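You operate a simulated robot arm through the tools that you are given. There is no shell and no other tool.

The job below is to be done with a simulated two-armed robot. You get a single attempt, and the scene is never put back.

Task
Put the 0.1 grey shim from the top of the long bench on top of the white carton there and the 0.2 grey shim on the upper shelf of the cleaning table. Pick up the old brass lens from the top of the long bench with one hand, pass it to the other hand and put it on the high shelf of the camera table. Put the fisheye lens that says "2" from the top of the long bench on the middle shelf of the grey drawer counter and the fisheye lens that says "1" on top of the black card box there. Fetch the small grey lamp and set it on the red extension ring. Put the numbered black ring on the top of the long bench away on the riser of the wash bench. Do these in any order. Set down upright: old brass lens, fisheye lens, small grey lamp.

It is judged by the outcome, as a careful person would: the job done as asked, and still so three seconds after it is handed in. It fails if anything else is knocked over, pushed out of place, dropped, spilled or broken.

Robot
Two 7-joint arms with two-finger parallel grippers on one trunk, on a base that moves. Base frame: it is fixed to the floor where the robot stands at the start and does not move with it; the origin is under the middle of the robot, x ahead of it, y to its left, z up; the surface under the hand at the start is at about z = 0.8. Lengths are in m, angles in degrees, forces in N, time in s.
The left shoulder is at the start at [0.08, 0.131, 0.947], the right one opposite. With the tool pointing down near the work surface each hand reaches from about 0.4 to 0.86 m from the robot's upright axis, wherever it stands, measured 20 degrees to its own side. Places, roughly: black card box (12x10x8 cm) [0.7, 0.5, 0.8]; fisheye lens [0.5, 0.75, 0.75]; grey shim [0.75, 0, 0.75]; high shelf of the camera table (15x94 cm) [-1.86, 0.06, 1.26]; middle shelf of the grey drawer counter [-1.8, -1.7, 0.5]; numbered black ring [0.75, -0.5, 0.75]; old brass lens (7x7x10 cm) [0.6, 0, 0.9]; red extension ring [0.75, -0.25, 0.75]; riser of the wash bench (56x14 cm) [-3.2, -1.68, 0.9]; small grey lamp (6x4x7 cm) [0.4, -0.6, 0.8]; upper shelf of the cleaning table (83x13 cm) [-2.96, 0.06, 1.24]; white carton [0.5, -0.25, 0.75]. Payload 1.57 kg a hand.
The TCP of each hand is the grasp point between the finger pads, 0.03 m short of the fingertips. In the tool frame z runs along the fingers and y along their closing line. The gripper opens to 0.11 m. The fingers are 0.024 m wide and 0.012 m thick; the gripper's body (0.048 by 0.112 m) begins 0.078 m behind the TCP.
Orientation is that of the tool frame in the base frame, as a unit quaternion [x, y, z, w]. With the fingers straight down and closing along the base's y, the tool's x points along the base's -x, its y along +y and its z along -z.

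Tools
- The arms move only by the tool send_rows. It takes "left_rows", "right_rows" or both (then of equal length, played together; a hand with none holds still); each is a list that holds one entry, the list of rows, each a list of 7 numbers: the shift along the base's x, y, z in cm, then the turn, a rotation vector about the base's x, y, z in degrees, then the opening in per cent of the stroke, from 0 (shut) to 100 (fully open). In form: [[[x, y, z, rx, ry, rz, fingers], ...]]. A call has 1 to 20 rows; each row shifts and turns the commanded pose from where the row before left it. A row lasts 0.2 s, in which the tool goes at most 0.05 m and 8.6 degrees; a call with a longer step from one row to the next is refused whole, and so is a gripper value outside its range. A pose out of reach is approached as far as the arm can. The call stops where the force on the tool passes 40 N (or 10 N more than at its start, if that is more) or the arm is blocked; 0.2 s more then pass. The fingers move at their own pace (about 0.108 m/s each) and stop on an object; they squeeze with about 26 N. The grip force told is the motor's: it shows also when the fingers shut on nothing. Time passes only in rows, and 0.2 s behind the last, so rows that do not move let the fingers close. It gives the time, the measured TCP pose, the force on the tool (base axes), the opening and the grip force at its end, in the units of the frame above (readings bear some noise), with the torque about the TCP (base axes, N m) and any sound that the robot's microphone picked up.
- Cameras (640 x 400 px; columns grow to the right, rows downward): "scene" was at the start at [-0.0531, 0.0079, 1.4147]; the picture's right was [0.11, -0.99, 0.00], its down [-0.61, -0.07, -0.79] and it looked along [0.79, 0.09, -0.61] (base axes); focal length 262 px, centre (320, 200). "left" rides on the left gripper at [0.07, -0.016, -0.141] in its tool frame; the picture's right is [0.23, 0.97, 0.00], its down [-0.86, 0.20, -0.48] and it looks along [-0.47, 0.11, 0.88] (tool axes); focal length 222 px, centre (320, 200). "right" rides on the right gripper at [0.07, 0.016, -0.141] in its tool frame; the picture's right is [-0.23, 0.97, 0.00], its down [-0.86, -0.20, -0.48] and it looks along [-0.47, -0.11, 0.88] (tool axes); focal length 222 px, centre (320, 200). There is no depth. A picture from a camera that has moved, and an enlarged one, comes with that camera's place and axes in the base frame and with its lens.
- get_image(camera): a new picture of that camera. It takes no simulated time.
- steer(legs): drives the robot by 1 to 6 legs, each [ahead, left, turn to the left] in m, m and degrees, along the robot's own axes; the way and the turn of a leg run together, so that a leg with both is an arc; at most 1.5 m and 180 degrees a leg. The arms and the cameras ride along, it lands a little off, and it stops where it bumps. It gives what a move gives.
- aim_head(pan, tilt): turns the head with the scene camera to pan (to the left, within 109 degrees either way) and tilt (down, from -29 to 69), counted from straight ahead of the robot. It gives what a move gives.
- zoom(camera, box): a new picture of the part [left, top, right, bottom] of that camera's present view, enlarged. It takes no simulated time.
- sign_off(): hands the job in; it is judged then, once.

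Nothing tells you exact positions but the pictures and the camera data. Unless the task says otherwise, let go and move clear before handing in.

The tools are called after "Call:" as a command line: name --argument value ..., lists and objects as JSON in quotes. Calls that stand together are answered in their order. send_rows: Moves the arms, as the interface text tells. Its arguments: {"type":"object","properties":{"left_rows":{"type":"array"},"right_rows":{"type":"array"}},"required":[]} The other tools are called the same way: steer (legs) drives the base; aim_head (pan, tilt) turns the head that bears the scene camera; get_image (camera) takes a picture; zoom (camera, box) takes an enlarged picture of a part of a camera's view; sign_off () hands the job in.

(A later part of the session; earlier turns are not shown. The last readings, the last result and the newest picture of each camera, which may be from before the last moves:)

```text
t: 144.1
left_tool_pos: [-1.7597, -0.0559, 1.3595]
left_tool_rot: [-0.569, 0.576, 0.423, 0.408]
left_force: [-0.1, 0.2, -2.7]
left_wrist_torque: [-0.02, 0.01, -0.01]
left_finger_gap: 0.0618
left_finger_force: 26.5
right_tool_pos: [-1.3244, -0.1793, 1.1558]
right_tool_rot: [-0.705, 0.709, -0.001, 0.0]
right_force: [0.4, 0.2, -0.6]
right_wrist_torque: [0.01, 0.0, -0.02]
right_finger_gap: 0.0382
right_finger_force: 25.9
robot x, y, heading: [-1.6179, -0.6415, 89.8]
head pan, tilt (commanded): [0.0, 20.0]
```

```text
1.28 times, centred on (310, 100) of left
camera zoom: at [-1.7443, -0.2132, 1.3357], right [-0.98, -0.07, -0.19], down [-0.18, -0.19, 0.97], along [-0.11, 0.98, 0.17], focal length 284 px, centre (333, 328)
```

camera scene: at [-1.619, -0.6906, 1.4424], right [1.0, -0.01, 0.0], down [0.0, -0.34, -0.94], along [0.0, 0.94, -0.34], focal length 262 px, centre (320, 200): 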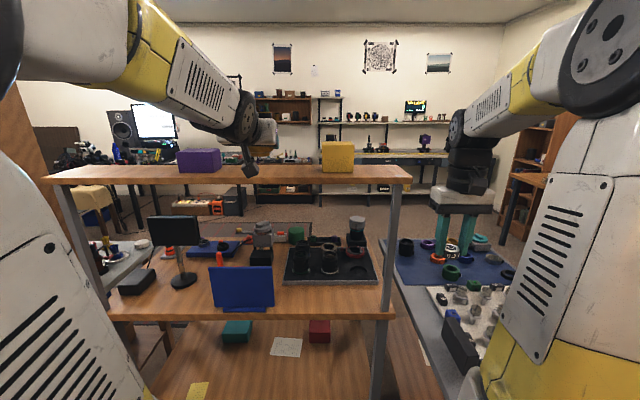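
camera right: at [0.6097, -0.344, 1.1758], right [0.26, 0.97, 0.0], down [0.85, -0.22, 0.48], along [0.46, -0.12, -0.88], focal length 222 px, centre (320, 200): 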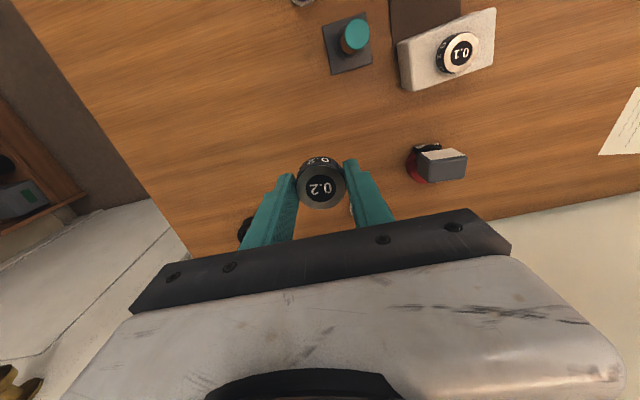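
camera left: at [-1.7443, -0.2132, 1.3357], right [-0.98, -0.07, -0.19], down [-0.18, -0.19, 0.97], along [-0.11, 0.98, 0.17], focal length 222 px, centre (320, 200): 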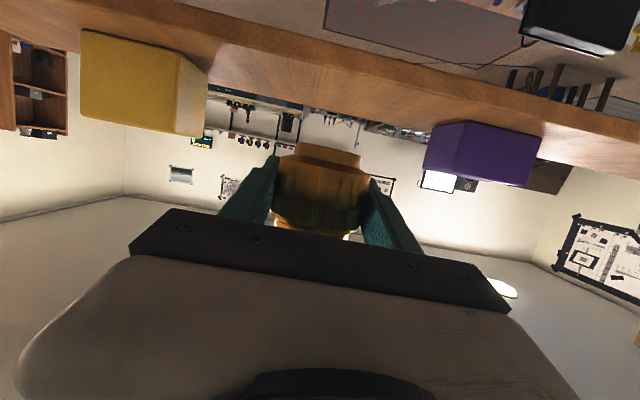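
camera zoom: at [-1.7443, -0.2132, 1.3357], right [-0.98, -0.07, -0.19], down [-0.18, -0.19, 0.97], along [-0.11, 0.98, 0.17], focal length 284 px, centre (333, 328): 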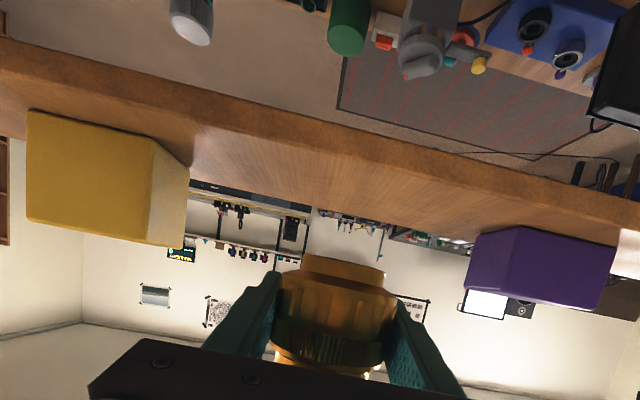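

The shelf top is at z ≈ 1.26, its middle at y ≈ 0.055. I move the lens forward over it, then part-way down.

Call:
send_rows --left_rows '[[[0, 3.7, 0, 0, 0, 0, 0], [0, 3.7, 0, 0, 0, 0, 0], [0, 3.6, 0, 0, 0, 0, 0], [0, 0, -2.5, 0, 0, 0, 0], [0, 0, -2, 0, 0, 0, 0], [0, 0, 0, 0, 0, 0, 0]]]'

Call:
get_image --camera "left"

Call:
zoom --camera "scene" --box '[160, 100, 420, 200]'

```text
t: 145.4
left_tool_pos: [-1.761, 0.0551, 1.3137]
left_tool_rot: [-0.569, 0.575, 0.424, 0.407]
left_force: [0.5, -1.1, -3.1]
left_wrist_torque: [-0.04, 0.02, 0.02]
left_finger_gap: 0.0617
left_finger_force: 25.8
right_tool_pos: [-1.3247, -0.179, 1.1561]
right_tool_rot: [-0.705, 0.71, 0.0, 0.0]
right_force: [-1.0, 0.7, -0.3]
right_wrist_torque: [-0.01, 0.03, 0.0]
right_finger_gap: 0.0382
right_finger_force: 25.3
robot x, y, heading: [-1.617, -0.6436, 89.8]
head pan, tilt (commanded): [0.0, 20.0]
```

```text
taken
camera left: at [-1.7447, -0.1025, 1.2908], right [-0.98, -0.07, -0.19], down [-0.18, -0.19, 0.97], along [-0.11, 0.98, 0.17], focal length 222 px, centre (320, 200)
```

left: 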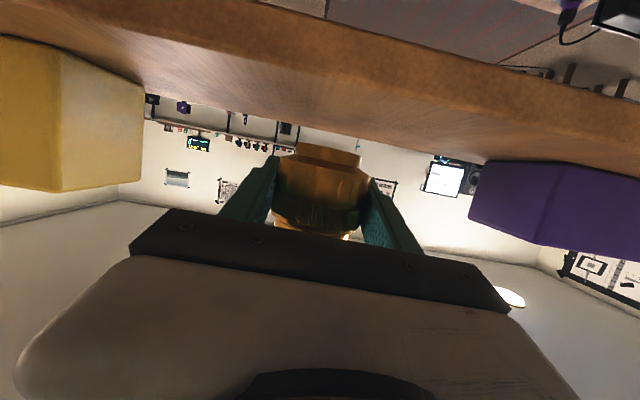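

```text
2.46 times, centred on (290, 150) of scene
camera zoom: at [-1.619, -0.6904, 1.4424], right [1.0, -0.01, 0.0], down [0.0, -0.34, -0.94], along [0.0, 0.94, -0.34], focal length 644 px, centre (394, 323)
```

zoom: 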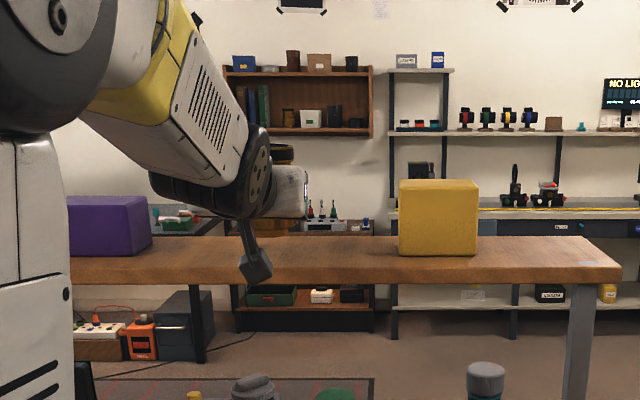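

About 2 cm to go. I lower carefully until it touches.

Call:
send_rows --left_rows '[[[0, 0, -0.8, 0, 0, 0, 0], [0, 0, -0.5, 0, 0, 0, 0], [0, 0, -0.3, 0, 0, 0, 0], [0, 0, 0, 0, 0, 0, 0]]]'

```text
t: 146.4
left_tool_pos: [-1.7617, 0.054, 1.2972]
left_tool_rot: [-0.569, 0.575, 0.423, 0.407]
left_force: [-0.3, 1.1, -3.8]
left_wrist_torque: [-0.04, 0.01, -0.01]
left_finger_gap: 0.0618
left_finger_force: 26.0
right_tool_pos: [-1.3255, -0.1795, 1.1557]
right_tool_rot: [-0.705, 0.71, 0.0, 0.001]
right_force: [-0.2, -0.5, 0.2]
right_wrist_torque: [0.04, 0.0, 0.0]
right_finger_gap: 0.0385
right_finger_force: 26.2
robot x, y, heading: [-1.618, -0.6443, 89.6]
head pan, tilt (commanded): [0.0, 20.0]
```

Call:
send_rows --left_rows '[[[0, 0, -0.2, 0, 0, 0, 0], [0, 0, -0.2, 0, 0, 0, 0], [0, 0, 0, 0, 0, 0, 0]]]'

```text
t: 147.2
left_tool_pos: [-1.7599, 0.0545, 1.2937]
left_tool_rot: [-0.569, 0.575, 0.424, 0.407]
left_force: [0.3, 0.1, -3.7]
left_wrist_torque: [0.0, -0.03, -0.01]
left_finger_gap: 0.0618
left_finger_force: 25.5
right_tool_pos: [-1.3254, -0.1809, 1.1557]
right_tool_rot: [-0.705, 0.709, 0.0, 0.0]
right_force: [0.2, 0.6, -0.3]
right_wrist_torque: [0.01, 0.02, -0.02]
right_finger_gap: 0.0387
right_finger_force: 26.4
robot x, y, heading: [-1.6171, -0.6412, 89.8]
head pan, tilt (commanded): [0.0, 20.0]
```

Call:
send_rows --left_rows '[[[0, 0, -0.2, 0, 0, 0, 0], [0, 0, -0.1, 0, 0, 0, 0], [0, 0, 0, 0, 0, 0, 0]]]'

Call:
zoom --camera "left" --box '[220, 60, 420, 200]'

```text
t: 148.1
left_tool_pos: [-1.7606, 0.0528, 1.2914]
left_tool_rot: [-0.568, 0.575, 0.424, 0.409]
left_force: [-1.0, -0.1, 6.5]
left_wrist_torque: [-0.02, -0.17, -0.02]
left_finger_gap: 0.0617
left_finger_force: 26.2
right_tool_pos: [-1.3245, -0.1801, 1.1559]
right_tool_rot: [-0.704, 0.71, 0.0, -0.001]
right_force: [0.1, -0.8, -0.6]
right_wrist_torque: [0.01, 0.0, 0.01]
right_finger_gap: 0.0382
right_finger_force: 26.2
robot x, y, heading: [-1.6178, -0.6413, 89.7]
head pan, tilt (commanded): [0.0, 20.0]
```

```text
2.86 times, centred on (320, 130) of left
camera zoom: at [-1.7443, -0.1027, 1.2682], right [-0.98, -0.07, -0.19], down [-0.18, -0.19, 0.96], along [-0.11, 0.98, 0.18], focal length 635 px, centre (320, 400)
```

zoom: 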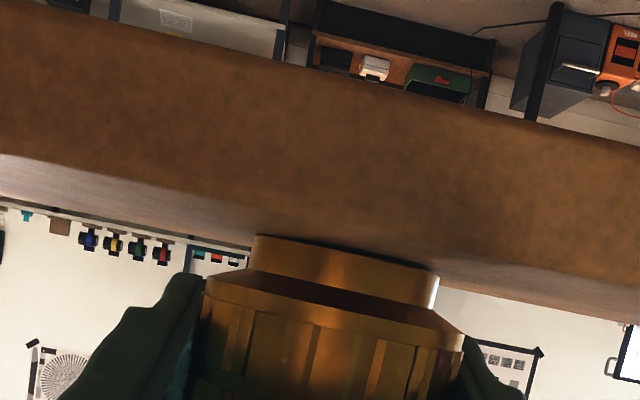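

The lens rests on the shelf, upright. I ease off, open the left hand and back straight out.

Call:
send_rows --left_rows '[[[0, 0, 0.1, 0, 0, 0, 0], [0, 0, 0, 0, 0, 0, 60], [0, 0, 0, 0, 0, 0, 70], [0, 0, 0, 0, 0, 0, 85], [0, 0, 0, 0, 0, 0, 95], [0, 0, 0, 0, 0, 0, 95]]]'

Call:
get_image --camera "left"

```text
t: 149.4
left_tool_pos: [-1.7603, 0.0514, 1.2913]
left_tool_rot: [-0.569, 0.575, 0.423, 0.408]
left_force: [0.4, 0.5, 0.0]
left_wrist_torque: [0.03, -0.01, -0.02]
left_finger_gap: 0.1043
left_finger_force: 0.0
right_tool_pos: [-1.3251, -0.1802, 1.1572]
right_tool_rot: [-0.704, 0.71, 0.0, 0.0]
right_force: [-0.4, 0.3, -1.6]
right_wrist_torque: [-0.03, 0.0, -0.02]
right_finger_gap: 0.0382
right_finger_force: 26.1
robot x, y, heading: [-1.6197, -0.6415, 89.8]
head pan, tilt (commanded): [0.0, 20.0]
```

```text
taken
camera left: at [-1.7442, -0.1031, 1.2682], right [-0.98, -0.07, -0.19], down [-0.18, -0.19, 0.97], along [-0.11, 0.98, 0.17], focal length 222 px, centre (320, 200)
```

left: 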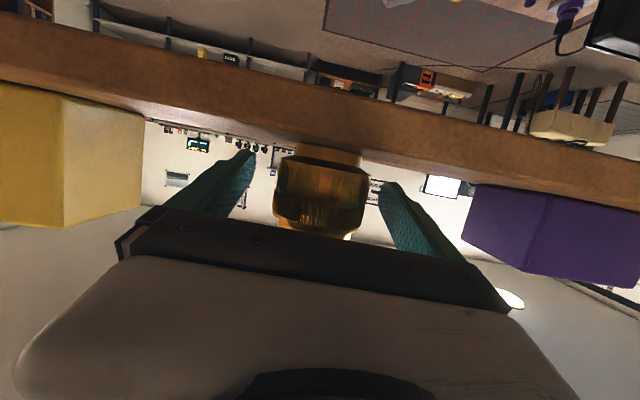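

Call:
send_rows --left_rows '[[[0, -2, 0.2, 0, 0, 0, 95], [0, -3, 0.2, 0, 0, 0, 95], [0, -4, 0.3, 0, 0, 0, 95], [0, -4, 0.5, 0, 0, 0, 95], [0, -4, 1, 0, 0, 0, 95], [0, 0, 0, 0, 0, 0, 95]]]'

Call:
get_image --camera "left"

Call:
get_image --camera "scene"

```text
t: 150.8
left_tool_pos: [-1.7614, -0.1172, 1.3133]
left_tool_rot: [-0.569, 0.575, 0.424, 0.407]
left_force: [-0.6, 0.1, -0.5]
left_wrist_torque: [-0.04, 0.04, -0.01]
left_finger_gap: 0.1044
left_finger_force: 0.1
right_tool_pos: [-1.3246, -0.1787, 1.1563]
right_tool_rot: [-0.705, 0.709, 0.0, 0.001]
right_force: [0.3, -0.2, -1.4]
right_wrist_torque: [-0.02, 0.02, 0.0]
right_finger_gap: 0.0382
right_finger_force: 25.9
robot x, y, heading: [-1.6218, -0.6398, 89.7]
head pan, tilt (commanded): [0.0, 20.0]
```

```text
taken
camera left: at [-1.7451, -0.2736, 1.2902], right [-0.98, -0.08, -0.19], down [-0.18, -0.19, 0.97], along [-0.11, 0.98, 0.17], focal length 222 px, centre (320, 200)
```

left: 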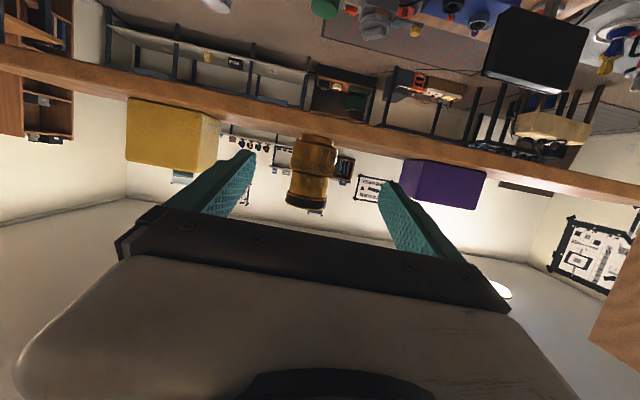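

```text
taken
camera scene: at [-1.619, -0.6906, 1.4424], right [1.0, -0.01, 0.0], down [0.0, -0.34, -0.94], along [0.0, 0.94, -0.34], focal length 262 px, centre (320, 200)
```

scene: 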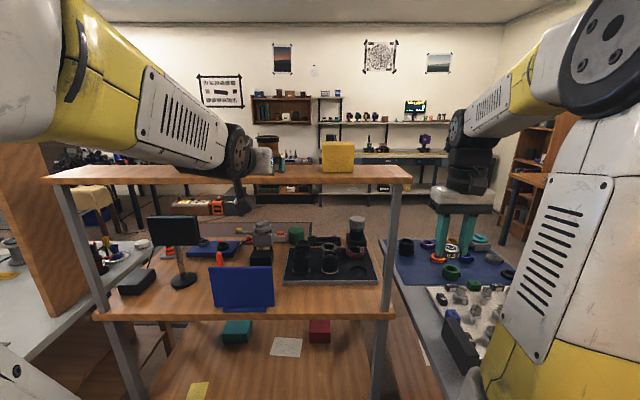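

The brass lens stands upright on the high shelf. Next is the cleaning table to the left; I look that way.

Call:
aim_head --pan 60 --tilt 22

Call:
get_image --camera "scene"

Call:
aim_head --pan 100 --tilt 22

Call:
get_image --camera "scene"

```text
t: 152.2
left_tool_pos: [-1.7617, -0.1156, 1.3133]
left_tool_rot: [-0.57, 0.576, 0.423, 0.407]
left_force: [0.2, -0.5, 0.2]
left_wrist_torque: [-0.02, -0.01, 0.03]
left_finger_gap: 0.1045
left_finger_force: 0.0
right_tool_pos: [-1.3254, -0.1798, 1.1557]
right_tool_rot: [-0.705, 0.709, 0.0, 0.0]
right_force: [0.8, 0.6, -0.5]
right_wrist_torque: [-0.02, -0.01, 0.01]
right_finger_gap: 0.0382
right_finger_force: 26.0
robot x, y, heading: [-1.6203, -0.6392, 89.7]
head pan, tilt (commanded): [60.0, 22.0]
```

```text
taken
camera scene: at [-1.6313, -0.6913, 1.4419], right [0.99, 0.13, 0.0], down [0.04, -0.34, -0.94], along [-0.12, 0.93, -0.35], focal length 262 px, centre (320, 200)
```

scene: 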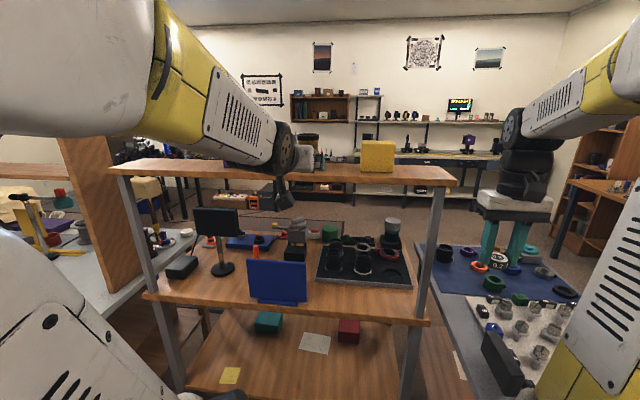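

```text
t: 153.2
left_tool_pos: [-1.7607, -0.1162, 1.3128]
left_tool_rot: [-0.569, 0.576, 0.423, 0.408]
left_force: [0.4, 0.2, -1.3]
left_wrist_torque: [-0.01, 0.04, 0.0]
left_finger_gap: 0.1043
left_finger_force: 0.0
right_tool_pos: [-1.3251, -0.1795, 1.1566]
right_tool_rot: [-0.705, 0.709, 0.0, 0.0]
right_force: [-0.3, 0.3, -0.5]
right_wrist_torque: [-0.01, 0.0, 0.0]
right_finger_gap: 0.0382
right_finger_force: 26.0
robot x, y, heading: [-1.6213, -0.6454, 89.8]
head pan, tilt (commanded): [100.0, 22.0]
```

```text
taken
camera scene: at [-1.6313, -0.6913, 1.4416], right [0.99, 0.13, 0.0], down [0.04, -0.35, -0.94], along [-0.12, 0.93, -0.35], focal length 262 px, centre (320, 200)
```

scene: 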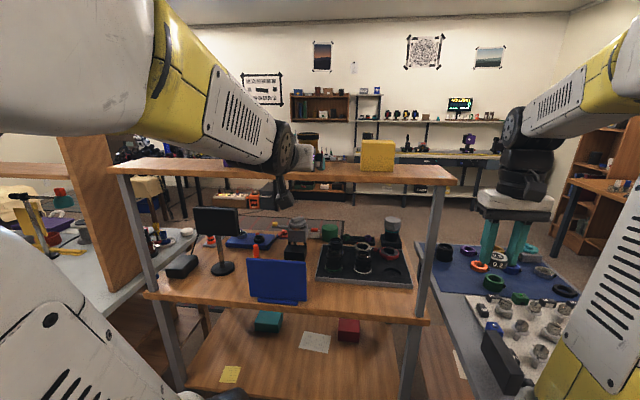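

The raised left arm blocks the head from turning. I back off 0.2 m and bring the left hand down to a neutral, downward pose.

Call:
steer --legs '[[-0.2, 0, 0]]'

Call:
send_rows --left_rows '[[[0, 0.5, -1, -8, 0, 0, 100], [0, 0.5, -1, -8, 0, 0, 100], [0, 0, -1.5, -8, 0, 0, 100], [0, 0, -1.5, -8, 0, 0, 100], [0, 0, -2, -8, 0, 0, 100], [0, 0, -2, -8, 0, 0, 100], [0, -0.5, -2, -8, 0, 0, 100], [0, -0.5, -2, -8, 0, 0, 100], [0, -1, -2, -8, 0, 0, 100], [0, -1, 0, 0, 0, 0, 100]]]'

Call:
aim_head --pan 60 --tilt 22

Call:
get_image --camera "scene"

```text
t: 154.8
left_tool_pos: [-1.7626, -0.3228, 1.3128]
left_tool_rot: [-0.569, 0.575, 0.423, 0.408]
left_force: [-0.1, -0.7, -0.4]
left_wrist_torque: [0.03, 0.02, -0.01]
left_finger_gap: 0.1047
left_finger_force: 0.0
right_tool_pos: [-1.3263, -0.3857, 1.1563]
right_tool_rot: [-0.704, 0.71, 0.0, 0.0]
right_force: [-0.7, 0.5, -1.2]
right_wrist_torque: [-0.01, -0.02, -0.02]
right_finger_gap: 0.0385
right_finger_force: 26.2
robot x, y, heading: [-1.6231, -0.8486, 89.8]
head pan, tilt (commanded): [100.0, 22.0]
```

```text
t: 157.0
left_tool_pos: [-1.7639, -0.343, 1.1634]
left_tool_rot: [-0.7, 0.715, 0.003, -0.005]
left_force: [0.8, -0.1, -0.6]
left_wrist_torque: [0.0, 0.03, 0.02]
left_finger_gap: 0.1103
left_finger_force: 0.0
right_tool_pos: [-1.3269, -0.3848, 1.1552]
right_tool_rot: [-0.704, 0.71, 0.0, 0.0]
right_force: [-0.2, 0.4, -0.9]
right_wrist_torque: [0.02, -0.01, 0.02]
right_finger_gap: 0.0382
right_finger_force: 26.2
robot x, y, heading: [-1.6188, -0.8513, 89.7]
head pan, tilt (commanded): [100.0, 22.0]
```

```text
t: 158.1
left_tool_pos: [-1.7644, -0.3425, 1.1645]
left_tool_rot: [-0.699, 0.715, 0.004, -0.005]
left_force: [0.6, 1.0, -0.6]
left_wrist_torque: [0.01, 0.01, -0.01]
left_finger_gap: 0.1101
left_finger_force: 0.2
right_tool_pos: [-1.3266, -0.3854, 1.1568]
right_tool_rot: [-0.704, 0.71, 0.0, 0.0]
right_force: [0.1, 0.5, -0.9]
right_wrist_torque: [0.02, -0.01, 0.0]
right_finger_gap: 0.0382
right_finger_force: 26.8
robot x, y, heading: [-1.6224, -0.849, 89.7]
head pan, tilt (commanded): [60.0, 22.0]
```

```text
taken
camera scene: at [-1.7007, -0.9425, 1.4391], right [0.5, 0.86, 0.0], down [0.32, -0.19, -0.93], along [-0.8, 0.47, -0.37], focal length 262 px, centre (320, 200)
```

scene: 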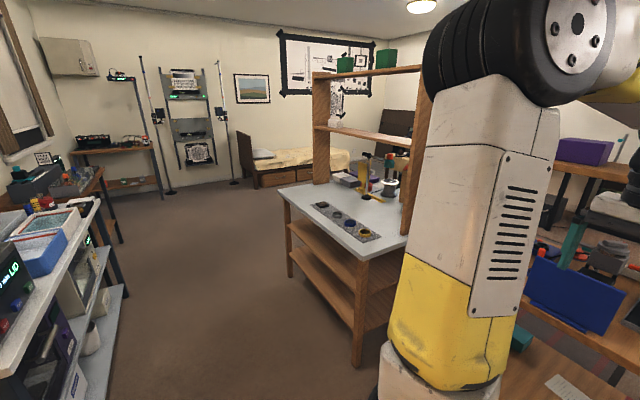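

The cleaning table has a rack in its middle with a shelf at z ≈ 1.24 and a top board at 1.55; its near edge is at y ≈ -0.37. I drive left toward it and look closer.

Call:
steer --legs '[[0, 0.75, 0]]'

Call:
aim_head --pan 25 --tilt 25

Call:
get_image --camera "scene"

Call:
get_image --camera "left"

```text
t: 162.2
left_tool_pos: [-2.5189, -0.342, 1.1643]
left_tool_rot: [-0.701, 0.713, 0.003, -0.005]
left_force: [-0.6, -0.1, 0.4]
left_wrist_torque: [-0.06, -0.02, 0.0]
left_finger_gap: 0.1101
left_finger_force: 0.1
right_tool_pos: [-2.0812, -0.3824, 1.1552]
right_tool_rot: [-0.707, 0.708, 0.0, 0.001]
right_force: [0.1, -0.2, -0.6]
right_wrist_torque: [0.0, 0.03, 0.0]
right_finger_gap: 0.0384
right_finger_force: 26.0
robot x, y, heading: [-2.3771, -0.8456, 89.9]
head pan, tilt (commanded): [60.0, 22.0]
```

```text
t: 163.2
left_tool_pos: [-2.5196, -0.3401, 1.163]
left_tool_rot: [-0.701, 0.713, 0.004, -0.005]
left_force: [-0.4, 0.4, 1.1]
left_wrist_torque: [0.0, 0.0, -0.01]
left_finger_gap: 0.1102
left_finger_force: 0.1
right_tool_pos: [-2.0814, -0.3828, 1.1562]
right_tool_rot: [-0.707, 0.708, 0.0, 0.0]
right_force: [-0.1, 0.6, -1.4]
right_wrist_torque: [-0.01, 0.02, -0.03]
right_finger_gap: 0.0384
right_finger_force: 26.0
robot x, y, heading: [-2.3712, -0.8456, 89.9]
head pan, tilt (commanded): [25.0, 25.0]
```

```text
taken
camera scene: at [-2.4124, -0.9037, 1.4343], right [0.91, 0.42, 0.0], down [0.18, -0.38, -0.91], along [-0.38, 0.82, -0.42], focal length 262 px, centre (320, 200)
```

scene: 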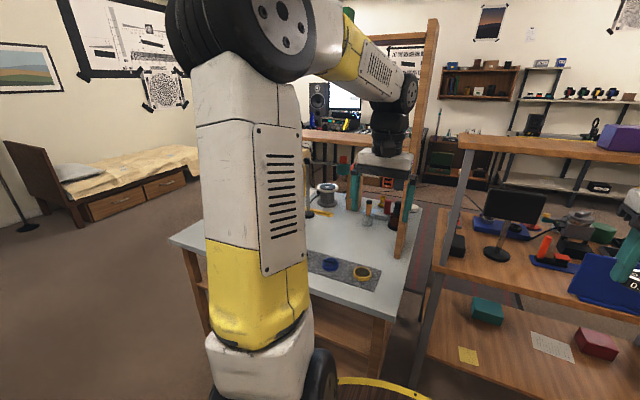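

```text
taken
camera left: at [-2.5032, -0.4114, 1.3048], right [-0.98, -0.21, 0.01], down [-0.18, 0.86, 0.48], along [-0.11, 0.47, -0.88], focal length 222 px, centre (320, 200)
```

left: 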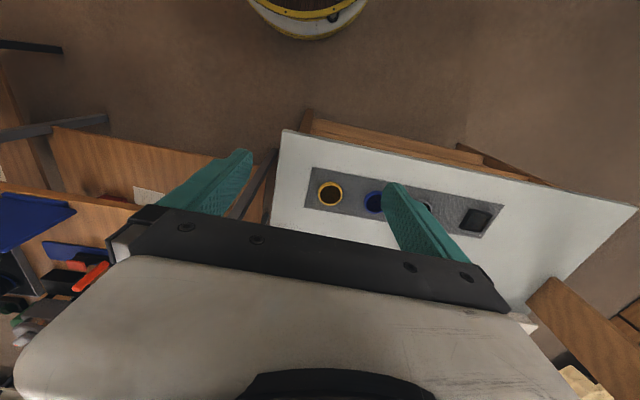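

The table's near edge is at y ≈ -0.30 and its top at z ≈ 0.79, so I can stand fairly close. I test in free air whether the right arm can reach out at shelf height with the tool pointing down.

Call:
send_rows --right_rows '[[[-1.7, 1.0, 2.1, 0, 0, 0, 0], [-1.7, 1.0, 2.1, 0, 0, 0, 0], [-1.7, 1.0, 2.1, 0, 0, 0, 0], [-1.7, 1.0, 2.1, 0, 0, 0, 0], [-1.7, 1.0, 2.1, 0, 0, 0, 0], [-1.7, 1.0, 2.1, 0, 0, 0, 0], [-1.7, 1.0, 2.1, 0, 0, 0, 0], [-1.7, 1.0, 2.1, 0, 0, 0, 0], [0, 4, 0, 0, 0, 0, 0], [0, 4, 0, 0, 0, 0, 0], [0, 0, 0, 0, 0, 0, 0]]]'

```text
t: 165.6
left_tool_pos: [-2.5196, -0.3407, 1.1641]
left_tool_rot: [-0.702, 0.712, 0.004, -0.006]
left_force: [-0.1, 0.2, 0.1]
left_wrist_torque: [-0.03, 0.02, 0.01]
left_finger_gap: 0.1099
left_finger_force: 0.0
right_tool_pos: [-2.2173, -0.2188, 1.3233]
right_tool_rot: [-0.706, 0.708, -0.001, -0.001]
right_force: [0.8, 0.1, -0.8]
right_wrist_torque: [-0.04, 0.01, -0.01]
right_finger_gap: 0.0386
right_finger_force: 26.3
robot x, y, heading: [-2.3738, -0.8495, 90.0]
head pan, tilt (commanded): [25.0, 25.0]
```

Reached with ease. I test a little further out.

Call:
send_rows --right_rows '[[[0, 3, 0, 0, 0, 0, 0], [0, 3, 0, 0, 0, 0, 0], [0, 0, 0, 0, 0, 0, 0]]]'

```text
t: 166.4
left_tool_pos: [-2.5196, -0.3414, 1.1643]
left_tool_rot: [-0.702, 0.713, 0.004, -0.005]
left_force: [0.9, -0.2, 0.4]
left_wrist_torque: [0.0, -0.01, 0.03]
left_finger_gap: 0.11
left_finger_force: 0.0
right_tool_pos: [-2.2185, -0.1977, 1.3229]
right_tool_rot: [-0.707, 0.707, 0.0, 0.0]
right_force: [0.2, 0.7, -0.7]
right_wrist_torque: [-0.01, -0.02, -0.04]
right_finger_gap: 0.0386
right_finger_force: 26.3
right hand out of reach, approached as far as the arm can: row 1, 2
robot x, y, heading: [-2.3725, -0.8505, 90.3]
head pan, tilt (commanded): [25.0, 25.0]
```

With the tool straight down I reach 0.65 m out at that height. But under the rack's top board a tilted hand is needed, so I will set the shim on the table's empty left end, regrasp it at a tilt, and then place it. I retract and move further left to look at the shelf.

Call:
send_rows --right_rows '[[[1, -4, -2, 0, 0, 0, 0], [1, -4, -2, 0, 0, 0, 0], [1, -4, -2, 0, 0, 0, 0], [1, -4, -2, 0, 0, 0, 0], [1, -4, -2, 0, 0, 0, 0], [0, 0, 0, 0, 0, 0, 0]]]'

Call:
steer --legs '[[0, 0.75, 0]]'

Call:
aim_head --pan -10 --tilt 20

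Call:
get_image --camera "scene"

Call:
get_image --camera "right"

```text
t: 167.8
left_tool_pos: [-2.5195, -0.3414, 1.1648]
left_tool_rot: [-0.702, 0.712, 0.004, -0.005]
left_force: [-0.3, 0.2, -0.3]
left_wrist_torque: [0.02, 0.0, -0.01]
left_finger_gap: 0.1099
left_finger_force: 0.0
right_tool_pos: [-2.1693, -0.401, 1.2228]
right_tool_rot: [-0.707, 0.708, -0.001, 0.0]
right_force: [0.1, -0.1, -1.7]
right_wrist_torque: [0.0, 0.01, 0.03]
right_finger_gap: 0.0383
right_finger_force: 25.7
robot x, y, heading: [-2.3748, -0.8455, 90.0]
head pan, tilt (commanded): [25.0, 25.0]
```

```text
t: 171.9
left_tool_pos: [-3.2698, -0.3424, 1.1647]
left_tool_rot: [-0.702, 0.712, 0.003, -0.005]
left_force: [0.5, 0.6, 0.1]
left_wrist_torque: [0.02, -0.02, 0.02]
left_finger_gap: 0.1099
left_finger_force: 0.1
right_tool_pos: [-2.918, -0.4006, 1.2226]
right_tool_rot: [0.708, -0.706, 0.0, 0.0]
right_force: [0.0, -0.1, 0.0]
right_wrist_torque: [-0.02, 0.01, -0.03]
right_finger_gap: 0.0384
right_finger_force: 25.9
robot x, y, heading: [-3.1234, -0.8482, 89.9]
head pan, tilt (commanded): [25.0, 25.0]
```

```text
t: 172.9
left_tool_pos: [-3.2701, -0.3424, 1.1624]
left_tool_rot: [-0.702, 0.712, 0.004, -0.004]
left_force: [-0.5, -0.2, 0.2]
left_wrist_torque: [0.01, -0.01, 0.02]
left_finger_gap: 0.1101
left_finger_force: 0.0
right_tool_pos: [-2.9192, -0.4013, 1.2228]
right_tool_rot: [0.707, -0.707, -0.001, 0.0]
right_force: [-0.5, -0.7, -1.4]
right_wrist_torque: [-0.05, 0.0, -0.02]
right_finger_gap: 0.0384
right_finger_force: 26.4
robot x, y, heading: [-3.1248, -0.8456, 90.1]
head pan, tilt (commanded): [-10.0, 20.0]
```

```text
taken
camera scene: at [-3.1056, -0.8962, 1.4424], right [0.99, -0.17, 0.0], down [-0.06, -0.34, -0.94], along [0.16, 0.93, -0.34], focal length 262 px, centre (320, 200)
```

scene: 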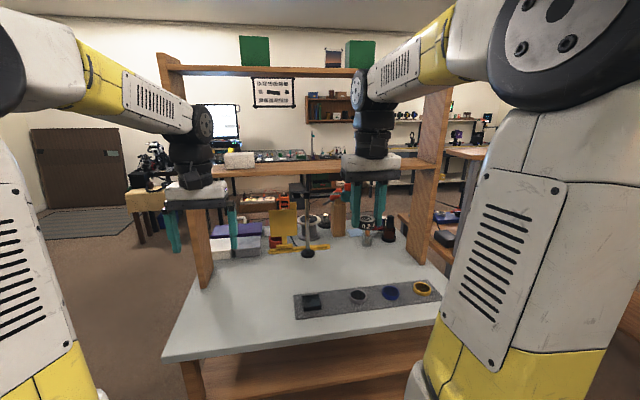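

```text
taken
camera right: at [-2.9345, -0.4705, 1.3643], right [-0.97, 0.23, 0.0], down [0.2, 0.86, 0.48], along [0.11, 0.47, -0.88], focal length 222 px, centre (320, 200)
```

right: 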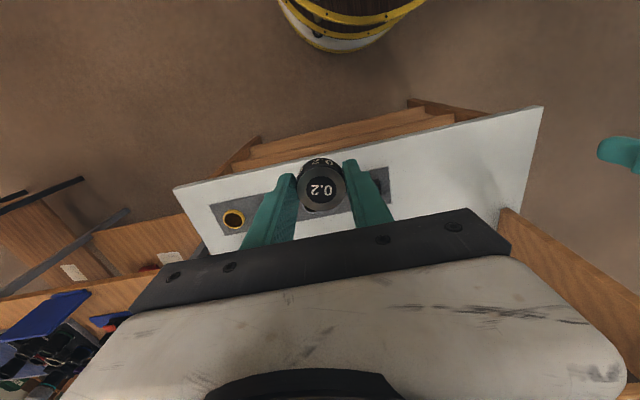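

I see the rack from the front: the shelf at z ≈ 1.24 with a white block on its left part. I zoom to see what else is on it.

Call:
zoom --camera "scene" --box '[150, 100, 450, 260]'

Call:
zoom --camera "right" --box '[160, 90, 640, 260]'

```text
2.13 times, centred on (300, 180) of scene
camera zoom: at [-3.1056, -0.8962, 1.4424], right [0.99, -0.17, 0.0], down [-0.06, -0.34, -0.94], along [0.16, 0.93, -0.34], focal length 558 px, centre (363, 243)
```

zoom: 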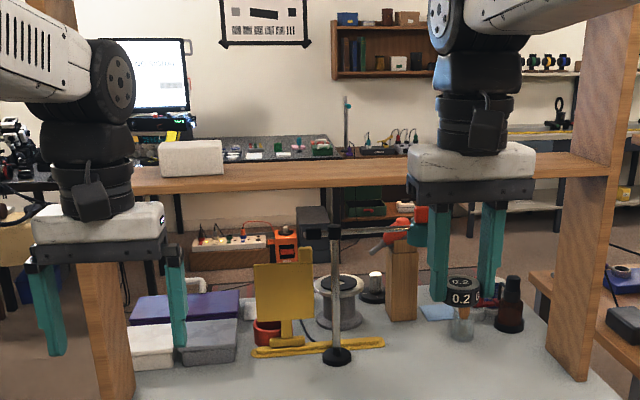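

```text
1.33 times, centred on (400, 175) of right
camera zoom: at [-2.9345, -0.4705, 1.3643], right [-0.97, 0.23, 0.0], down [0.2, 0.86, 0.48], along [0.11, 0.47, -0.88], focal length 296 px, centre (213, 233)
```

zoom: 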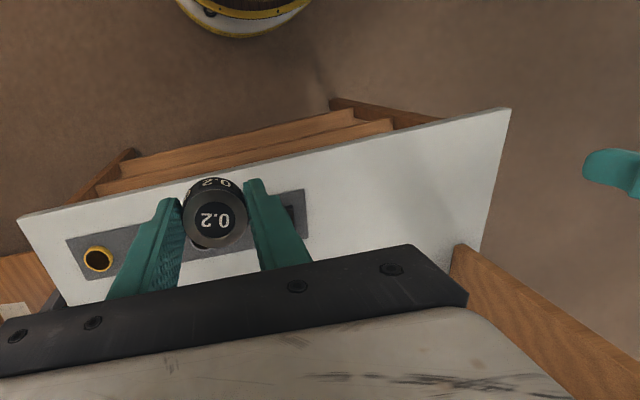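

The shelf is free from x ≈ -3.17 to -2.6. I pull the left hand back a bit and drive closer to the table.

Call:
send_rows --left_rows '[[[0, -4, 1, 0, 0, 0, 100], [0, -4, 1, 0, 0, 0, 100]]]'

Call:
steer --legs '[[0.2, 0.06, 0]]'

Call:
get_image --camera "right"

Call:
aim_head --pan -10 --tilt 35

Call:
get_image --camera "scene"

```text
t: 173.5
left_tool_pos: [-3.2676, -0.4223, 1.1817]
left_tool_rot: [-0.702, 0.712, 0.004, -0.005]
left_force: [-0.4, -0.2, -0.6]
left_wrist_torque: [-0.02, 0.03, -0.02]
left_finger_gap: 0.1099
left_finger_force: 0.1
right_tool_pos: [-2.918, -0.3999, 1.2224]
right_tool_rot: [0.708, -0.706, 0.001, 0.001]
right_force: [-0.8, 0.4, -0.4]
right_wrist_torque: [-0.03, -0.01, 0.03]
right_finger_gap: 0.0388
right_finger_force: 25.9
robot x, y, heading: [-3.1228, -0.8481, 90.4]
head pan, tilt (commanded): [-10.0, 20.0]
```

```text
t: 175.1
left_tool_pos: [-3.328, -0.2169, 1.1826]
left_tool_rot: [-0.702, 0.713, 0.004, -0.006]
left_force: [-0.4, -0.4, 0.2]
left_wrist_torque: [0.02, 0.03, -0.03]
left_finger_gap: 0.1102
left_finger_force: 0.0
right_tool_pos: [-2.9773, -0.1972, 1.2228]
right_tool_rot: [-0.707, 0.707, 0.0, -0.001]
right_force: [0.1, -0.8, -0.5]
right_wrist_torque: [0.03, -0.01, -0.02]
right_finger_gap: 0.0385
right_finger_force: 26.0
robot x, y, heading: [-3.1861, -0.6427, 90.0]
head pan, tilt (commanded): [-10.0, 20.0]
```

```text
taken
camera right: at [-2.9943, -0.266, 1.3644], right [-0.97, 0.23, 0.0], down [0.2, 0.86, 0.48], along [0.11, 0.47, -0.88], focal length 222 px, centre (320, 200)
```

right: 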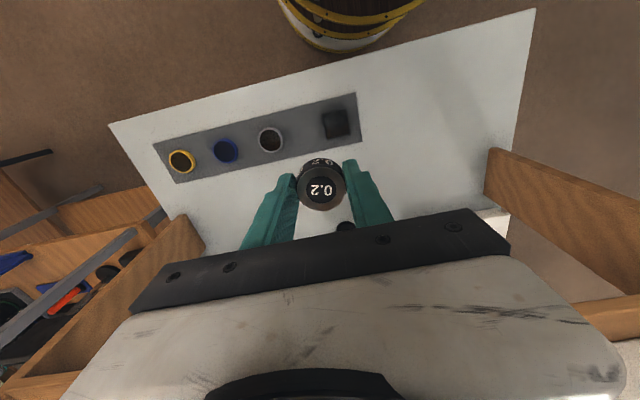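

```text
t: 175.9
left_tool_pos: [-3.3278, -0.2174, 1.1823]
left_tool_rot: [-0.701, 0.713, 0.004, -0.006]
left_force: [-0.8, -0.3, -0.1]
left_wrist_torque: [0.06, 0.01, -0.01]
left_finger_gap: 0.11
left_finger_force: 0.1
right_tool_pos: [-2.9771, -0.1956, 1.223]
right_tool_rot: [-0.707, 0.708, 0.0, 0.0]
right_force: [-0.3, -0.5, -1.8]
right_wrist_torque: [-0.02, 0.02, 0.01]
right_finger_gap: 0.0385
right_finger_force: 25.5
robot x, y, heading: [-3.1846, -0.6395, 90.0]
head pan, tilt (commanded): [-10.0, 35.0]
```

```text
taken
camera scene: at [-3.1671, -0.6963, 1.4186], right [0.98, -0.17, 0.0], down [-0.1, -0.56, -0.82], along [0.14, 0.81, -0.57], focal length 262 px, centre (320, 200)
```

scene: 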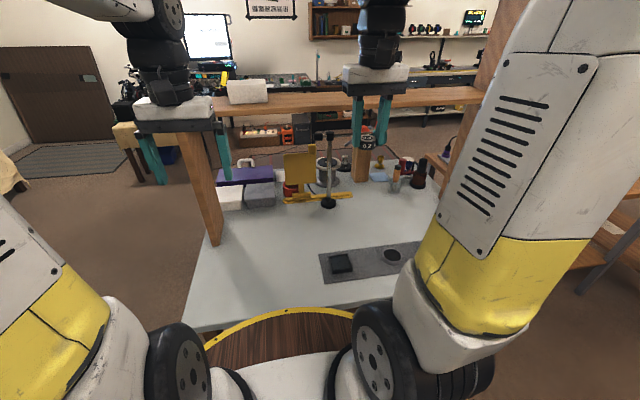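

The table's left part is empty. I move the left hand aside and bring the shim over the free spot at about (-3.15, -0.17), then lower it.

Call:
send_rows --left_rows '[[[-3, 0, 0, 0, 0, 0, 100], [-3, 0, 0, 0, 0, 0, 100], [-3, 0, 0, 0, 0, 0, 100], [0, 0, 0, 0, 0, 0, 100], [0, 0, 0, 0, 0, 0, 100], [0, 0, 0, 0, 0, 0, 100], [0, 0, 0, 0, 0, 0, 100], [0, 0, 0, 0, 0, 0, 100], [0, 0, 0, 0, 0, 0, 100], [0, 0, 0, 0, 0, 0, 100], [0, 0, 0, 0, 0, 0, 100], [0, 0, 0, 0, 0, 0, 100]]]' --right_rows '[[[-3.5, 0.5, 0, 0, 0, 0, 0], [-3.5, 0.5, 0, 0, 0, 0, 0], [-3.5, 0.5, -1, 0, 0, 0, 0], [-3.5, 0.5, -2, 0, 0, 0, 0], [-3.3, 0.5, -3, 0, 0, 0, 0], [0, 0, -4.5, 0, 0, 0, 0], [0, 0, -4.5, 0, 0, 0, 0], [0, 0, -4.5, 0, 0, 0, 0], [0, 0, -4.5, 0, 0, 0, 0], [0, 0, -4.5, 0, 0, 0, 0], [0, 0, -4.5, 0, 0, 0, 0], [0, 0, 0, 0, 0, 0, 0]]]'

Call:
get_image --camera "right"

Call:
get_image --camera "scene"

```text
t: 178.5
left_tool_pos: [-3.4204, -0.2181, 1.1845]
left_tool_rot: [-0.702, 0.712, 0.005, -0.005]
left_force: [0.2, 1.1, -0.6]
left_wrist_torque: [-0.01, 0.02, 0.02]
left_finger_gap: 0.1101
left_finger_force: 0.2
right_tool_pos: [-3.1516, -0.17, 0.8908]
right_tool_rot: [-0.707, 0.708, -0.001, 0.001]
right_force: [-0.4, 0.1, -0.2]
right_wrist_torque: [0.01, -0.02, -0.01]
right_finger_gap: 0.0384
right_finger_force: 26.4
robot x, y, heading: [-3.1843, -0.6404, 90.0]
head pan, tilt (commanded): [-10.0, 35.0]
```

```text
taken
camera right: at [-3.1683, -0.2401, 1.0327], right [-0.97, 0.23, 0.0], down [0.2, 0.86, 0.48], along [0.11, 0.47, -0.88], focal length 222 px, centre (320, 200)
```

right: 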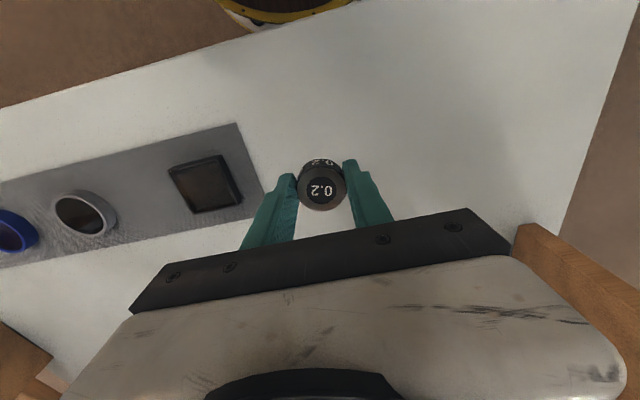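

```text
taken
camera scene: at [-3.1672, -0.6963, 1.4185], right [0.98, -0.17, 0.0], down [-0.1, -0.57, -0.82], along [0.14, 0.81, -0.57], focal length 262 px, centre (320, 200)
```

scene: 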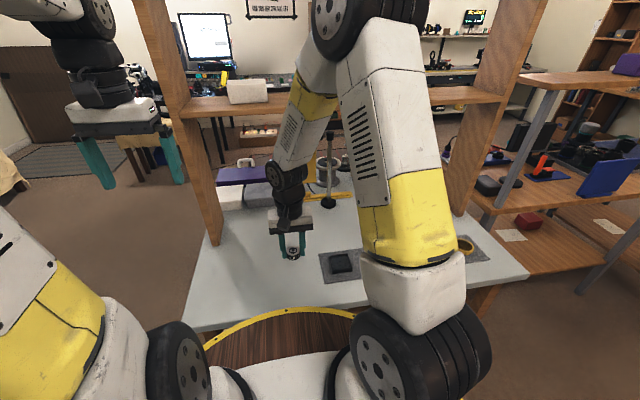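

Call:
send_rows --right_rows '[[[0, 0, -2, 0, 0, 0, 0], [0, 0, -2, 0, 0, 0, 0], [0, 0, -0.5, 0, 0, 0, 0], [0, 0, 0, 0, 0, 0, 0]]]'

Call:
zoom --camera "scene" --box '[260, 200, 330, 280]'

```text
t: 179.5
left_tool_pos: [-3.4203, -0.2187, 1.1836]
left_tool_rot: [-0.702, 0.712, 0.004, -0.006]
left_force: [-0.2, -0.3, 0.6]
left_wrist_torque: [0.02, -0.04, 0.01]
left_finger_gap: 0.1098
left_finger_force: 0.0
right_tool_pos: [-3.1513, -0.1709, 0.8477]
right_tool_rot: [-0.707, 0.708, 0.001, 0.0]
right_force: [-0.8, 0.5, -0.4]
right_wrist_torque: [-0.02, -0.04, -0.02]
right_finger_gap: 0.0387
right_finger_force: 25.9
robot x, y, heading: [-3.1794, -0.6394, 89.9]
head pan, tilt (commanded): [-10.0, 35.0]
```

```text
5.00 times, centred on (295, 240) of scene
camera zoom: at [-3.1672, -0.6963, 1.4185], right [0.98, -0.17, 0.0], down [-0.1, -0.57, -0.82], along [0.14, 0.81, -0.57], focal length 1309 px, centre (445, 0)
```

zoom: 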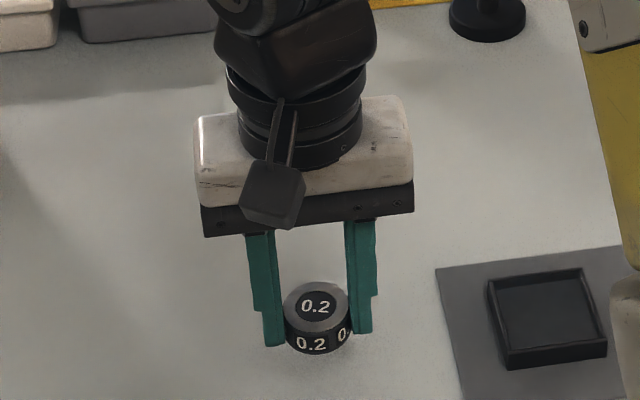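

Call:
send_rows --right_rows '[[[0, 0, -0.4, 0, 0, 0, 0], [0, 0, -0.4, 0, 0, 0, 0], [0, 0, 0, 0, 0, 0, 0]]]'

```text
t: 180.3
left_tool_pos: [-3.42, -0.2189, 1.1835]
left_tool_rot: [-0.701, 0.713, 0.004, -0.005]
left_force: [0.1, -0.6, -0.3]
left_wrist_torque: [-0.01, -0.02, -0.03]
left_finger_gap: 0.11
left_finger_force: 0.0
right_tool_pos: [-3.1518, -0.1712, 0.8404]
right_tool_rot: [0.708, -0.707, 0.001, -0.001]
right_force: [0.2, 0.3, 0.3]
right_wrist_torque: [0.01, -0.02, -0.01]
right_finger_gap: 0.0381
right_finger_force: 25.9
robot x, y, heading: [-3.185, -0.6386, 89.9]
head pan, tilt (commanded): [-10.0, 35.0]
```

Call:
send_rows --right_rows '[[[0, 0, -0.2, 0, 0, 0, 0], [0, 0, -0.2, 0, 0, 0, 0], [0, 0, -0.2, 0, 0, 0, 0], [0, 0, 0, 0, 0, 0, 0]]]'

```text
t: 181.3
left_tool_pos: [-3.4207, -0.2188, 1.1836]
left_tool_rot: [-0.702, 0.712, 0.004, -0.004]
left_force: [0.4, -1.0, -0.7]
left_wrist_torque: [0.02, 0.0, -0.01]
left_finger_gap: 0.1098
left_finger_force: 0.1
right_tool_pos: [-3.1509, -0.1718, 0.8342]
right_tool_rot: [-0.707, 0.708, 0.0, 0.0]
right_force: [-0.7, -0.3, -0.7]
right_wrist_torque: [-0.03, 0.03, -0.01]
right_finger_gap: 0.0387
right_finger_force: 25.7
robot x, y, heading: [-3.1811, -0.6416, 90.1]
head pan, tilt (commanded): [-10.0, 35.0]
```

Call:
send_rows --right_rows '[[[0, 0, -0.2, 0, 0, 0, 0], [0, 0, -0.2, 0, 0, 0, 0], [0, 0, -0.1, 0, 0, 0, 0], [0, 0, 0, 0, 0, 0, 0]]]'

```text
t: 182.3
left_tool_pos: [-3.4203, -0.218, 1.1838]
left_tool_rot: [-0.702, 0.712, 0.003, -0.005]
left_force: [1.3, 0.4, 1.0]
left_wrist_torque: [0.0, 0.02, -0.01]
left_finger_gap: 0.11
left_finger_force: 0.0
right_tool_pos: [-3.1506, -0.1713, 0.8288]
right_tool_rot: [-0.707, 0.707, 0.0, 0.0]
right_force: [0.6, -0.5, -0.7]
right_wrist_torque: [-0.02, -0.04, 0.0]
right_finger_gap: 0.0385
right_finger_force: 26.0
robot x, y, heading: [-3.1831, -0.642, 90.0]
head pan, tilt (commanded): [-10.0, 35.0]
```

Call:
send_rows --right_rows '[[[0, 0, -0.2, 0, 0, 0, 0], [0, 0, -0.2, 0, 0, 0, 0], [0, 0, 0, 0, 0, 0, 0]]]'

Call:
zoom --camera "scene" --box '[270, 235, 320, 275]'

```text
t: 183.1
left_tool_pos: [-3.4202, -0.2183, 1.1841]
left_tool_rot: [-0.702, 0.713, 0.003, -0.004]
left_force: [0.2, -0.4, 0.3]
left_wrist_torque: [0.01, -0.01, 0.0]
left_finger_gap: 0.1099
left_finger_force: 0.1
right_tool_pos: [-3.1512, -0.1716, 0.8259]
right_tool_rot: [-0.706, 0.708, 0.001, 0.0]
right_force: [0.0, -0.5, -0.3]
right_wrist_torque: [0.02, -0.01, -0.02]
right_finger_gap: 0.0384
right_finger_force: 25.7
robot x, y, heading: [-3.1815, -0.6396, 90.0]
head pan, tilt (commanded): [-10.0, 35.0]
```

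```text
10.00 times, centred on (295, 255) of scene
camera zoom: at [-3.1672, -0.6963, 1.4185], right [0.98, -0.17, 0.0], down [-0.1, -0.57, -0.82], along [0.14, 0.81, -0.57], focal length 2618 px, centre (570, -350)
```

zoom: 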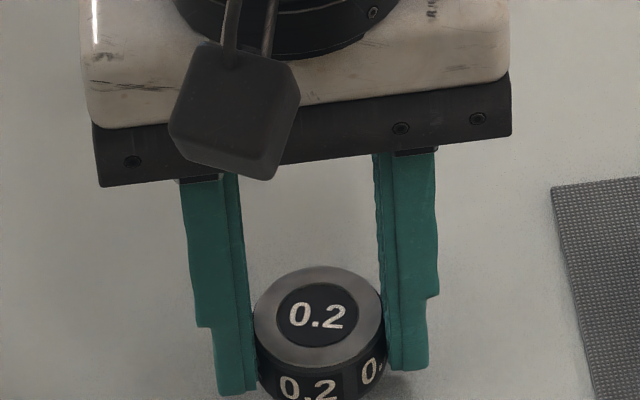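

Call:
send_rows --right_rows '[[[0, 0, -0.2, 0, 0, 0, 0], [0, 0, -0.2, 0, 0, 0, 0], [0, 0, -0.2, 0, 0, 0, 0], [0, 0, 0, 0, 0, 0, 0]]]'

```text
t: 184.1
left_tool_pos: [-3.4213, -0.2186, 1.1845]
left_tool_rot: [-0.701, 0.713, 0.004, -0.005]
left_force: [-0.9, 0.3, 0.1]
left_wrist_torque: [-0.05, 0.0, 0.0]
left_finger_gap: 0.11
left_finger_force: 0.0
right_tool_pos: [-3.1516, -0.1728, 0.8184]
right_tool_rot: [-0.707, 0.707, 0.0, -0.001]
right_force: [0.5, 0.5, 0.0]
right_wrist_torque: [-0.03, -0.02, -0.01]
right_finger_gap: 0.0384
right_finger_force: 26.0
robot x, y, heading: [-3.1828, -0.6402, 90.1]
head pan, tilt (commanded): [-10.0, 35.0]
```

Call:
send_rows --right_rows '[[[0, 0, -0.2, 0, 0, 0, 0], [0, 0, -0.2, 0, 0, 0, 0], [0, 0, -0.2, 0, 0, 0, 0], [0, 0, 0, 0, 0, 0, 0]]]'

```text
t: 185.1
left_tool_pos: [-3.4204, -0.2199, 1.185]
left_tool_rot: [-0.702, 0.712, 0.004, -0.005]
left_force: [-0.1, -0.4, -1.0]
left_wrist_torque: [0.02, 0.0, -0.02]
left_finger_gap: 0.1101
left_finger_force: 0.1
right_tool_pos: [-3.1522, -0.1716, 0.8127]
right_tool_rot: [0.708, -0.707, 0.0, 0.001]
right_force: [0.7, -5.5, 23.5]
right_wrist_torque: [0.01, -0.06, -0.07]
right_finger_gap: 0.0385
right_finger_force: 25.8
robot x, y, heading: [-3.183, -0.6415, 90.0]
head pan, tilt (commanded): [-10.0, 35.0]
```

Contact: the table top is at z ≈ 0.779. I ease off, open, and lift clear.

Call:
send_rows --right_rows '[[[0, 0, 0.2, 0, 0, 0, 0], [0, 0, 0, 0, 0, 0, 0], [0, 0, 0, 0, 0, 0, 55], [0, 0, 0, 0, 0, 0, 60], [0, 0, 1, 0, 0, 0, 60], [0, 0, 3, 0, 0, 0, 70], [0, 0, 4, 0, 0, 0, 80], [0, -2, 3, 7, 0, 0, 80], [0, -1, 0, 7, 0, 0, 80], [0, -1, 0, 7, 0, 0, 80], [0, -1, 0, 7, 0, 0, 80], [0, 0, 0, 7, 0, 0, 80], [0, 0, 0, 0, 0, 0, 80]]]'

Call:
get_image --camera "right"

Call:
zoom --camera "scene" --box '[250, 180, 350, 290]'

```text
t: 187.9
left_tool_pos: [-3.4204, -0.2189, 1.1838]
left_tool_rot: [-0.702, 0.712, 0.003, -0.005]
left_force: [0.4, 0.0, 0.7]
left_wrist_torque: [0.0, -0.02, 0.01]
left_finger_gap: 0.11
left_finger_force: 0.1
right_tool_pos: [-3.1755, -0.1768, 0.9332]
right_tool_rot: [-0.674, 0.675, 0.212, 0.212]
right_force: [0.2, -0.1, 0.0]
right_wrist_torque: [0.03, 0.0, 0.0]
right_finger_gap: 0.0879
right_finger_force: 0.1
right hand out of reach, approached as far as the arm can: row 11, 12
robot x, y, heading: [-3.1805, -0.6405, 90.2]
head pan, tilt (commanded): [-10.0, 35.0]
```

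```text
taken
camera right: at [-3.1928, -0.3152, 1.0088], right [-0.97, 0.19, 0.13], down [0.2, 0.43, 0.88], along [0.11, 0.89, -0.45], focal length 222 px, centre (320, 200)
```

right: 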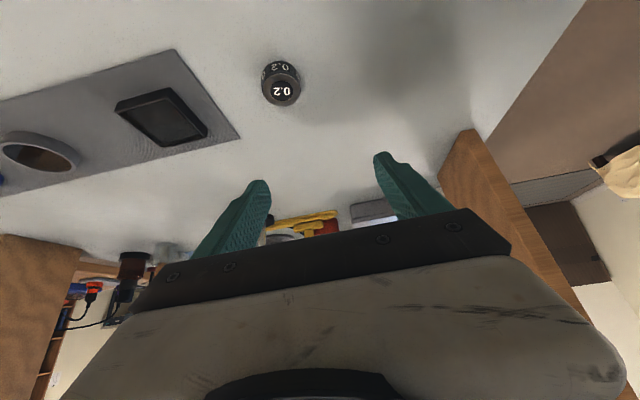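

```text
3.64 times, centred on (300, 235) of scene
camera zoom: at [-3.1672, -0.6964, 1.4185], right [0.98, -0.17, 0.0], down [-0.1, -0.56, -0.82], along [0.14, 0.81, -0.57], focal length 952 px, centre (393, 73)
```

zoom: 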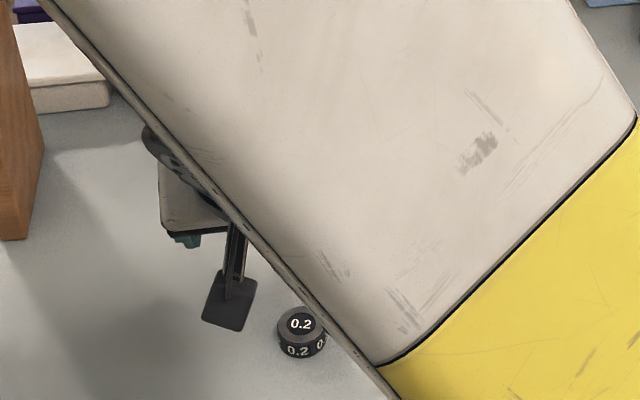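

Tilted, the hand is too near my body here; I back the base up 12 cm so the regrasp falls in a comfortable range.

Call:
steer --legs '[[-0.12, 0, 0]]'

Call:
get_image --camera "right"

```text
t: 189.1
left_tool_pos: [-3.4197, -0.3377, 1.184]
left_tool_rot: [-0.702, 0.712, 0.005, -0.005]
left_force: [0.9, -0.3, 0.9]
left_wrist_torque: [-0.01, 0.01, -0.01]
left_finger_gap: 0.11
left_finger_force: 0.1
right_tool_pos: [-3.1766, -0.2956, 0.9335]
right_tool_rot: [-0.674, 0.675, 0.212, 0.212]
right_force: [0.1, -0.9, 0.4]
right_wrist_torque: [-0.01, -0.01, 0.02]
right_finger_gap: 0.0876
right_finger_force: 0.1
robot x, y, heading: [-3.1814, -0.76, 90.2]
head pan, tilt (commanded): [-10.0, 35.0]
```

```text
taken
camera right: at [-3.1928, -0.4344, 1.0088], right [-0.97, 0.19, 0.13], down [0.2, 0.43, 0.88], along [0.11, 0.88, -0.45], focal length 222 px, centre (320, 200)
```

right: 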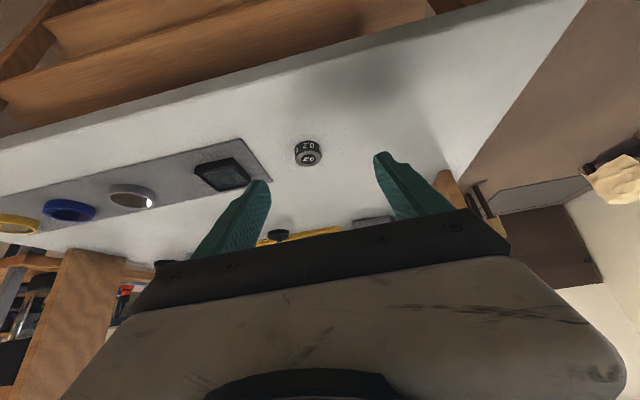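

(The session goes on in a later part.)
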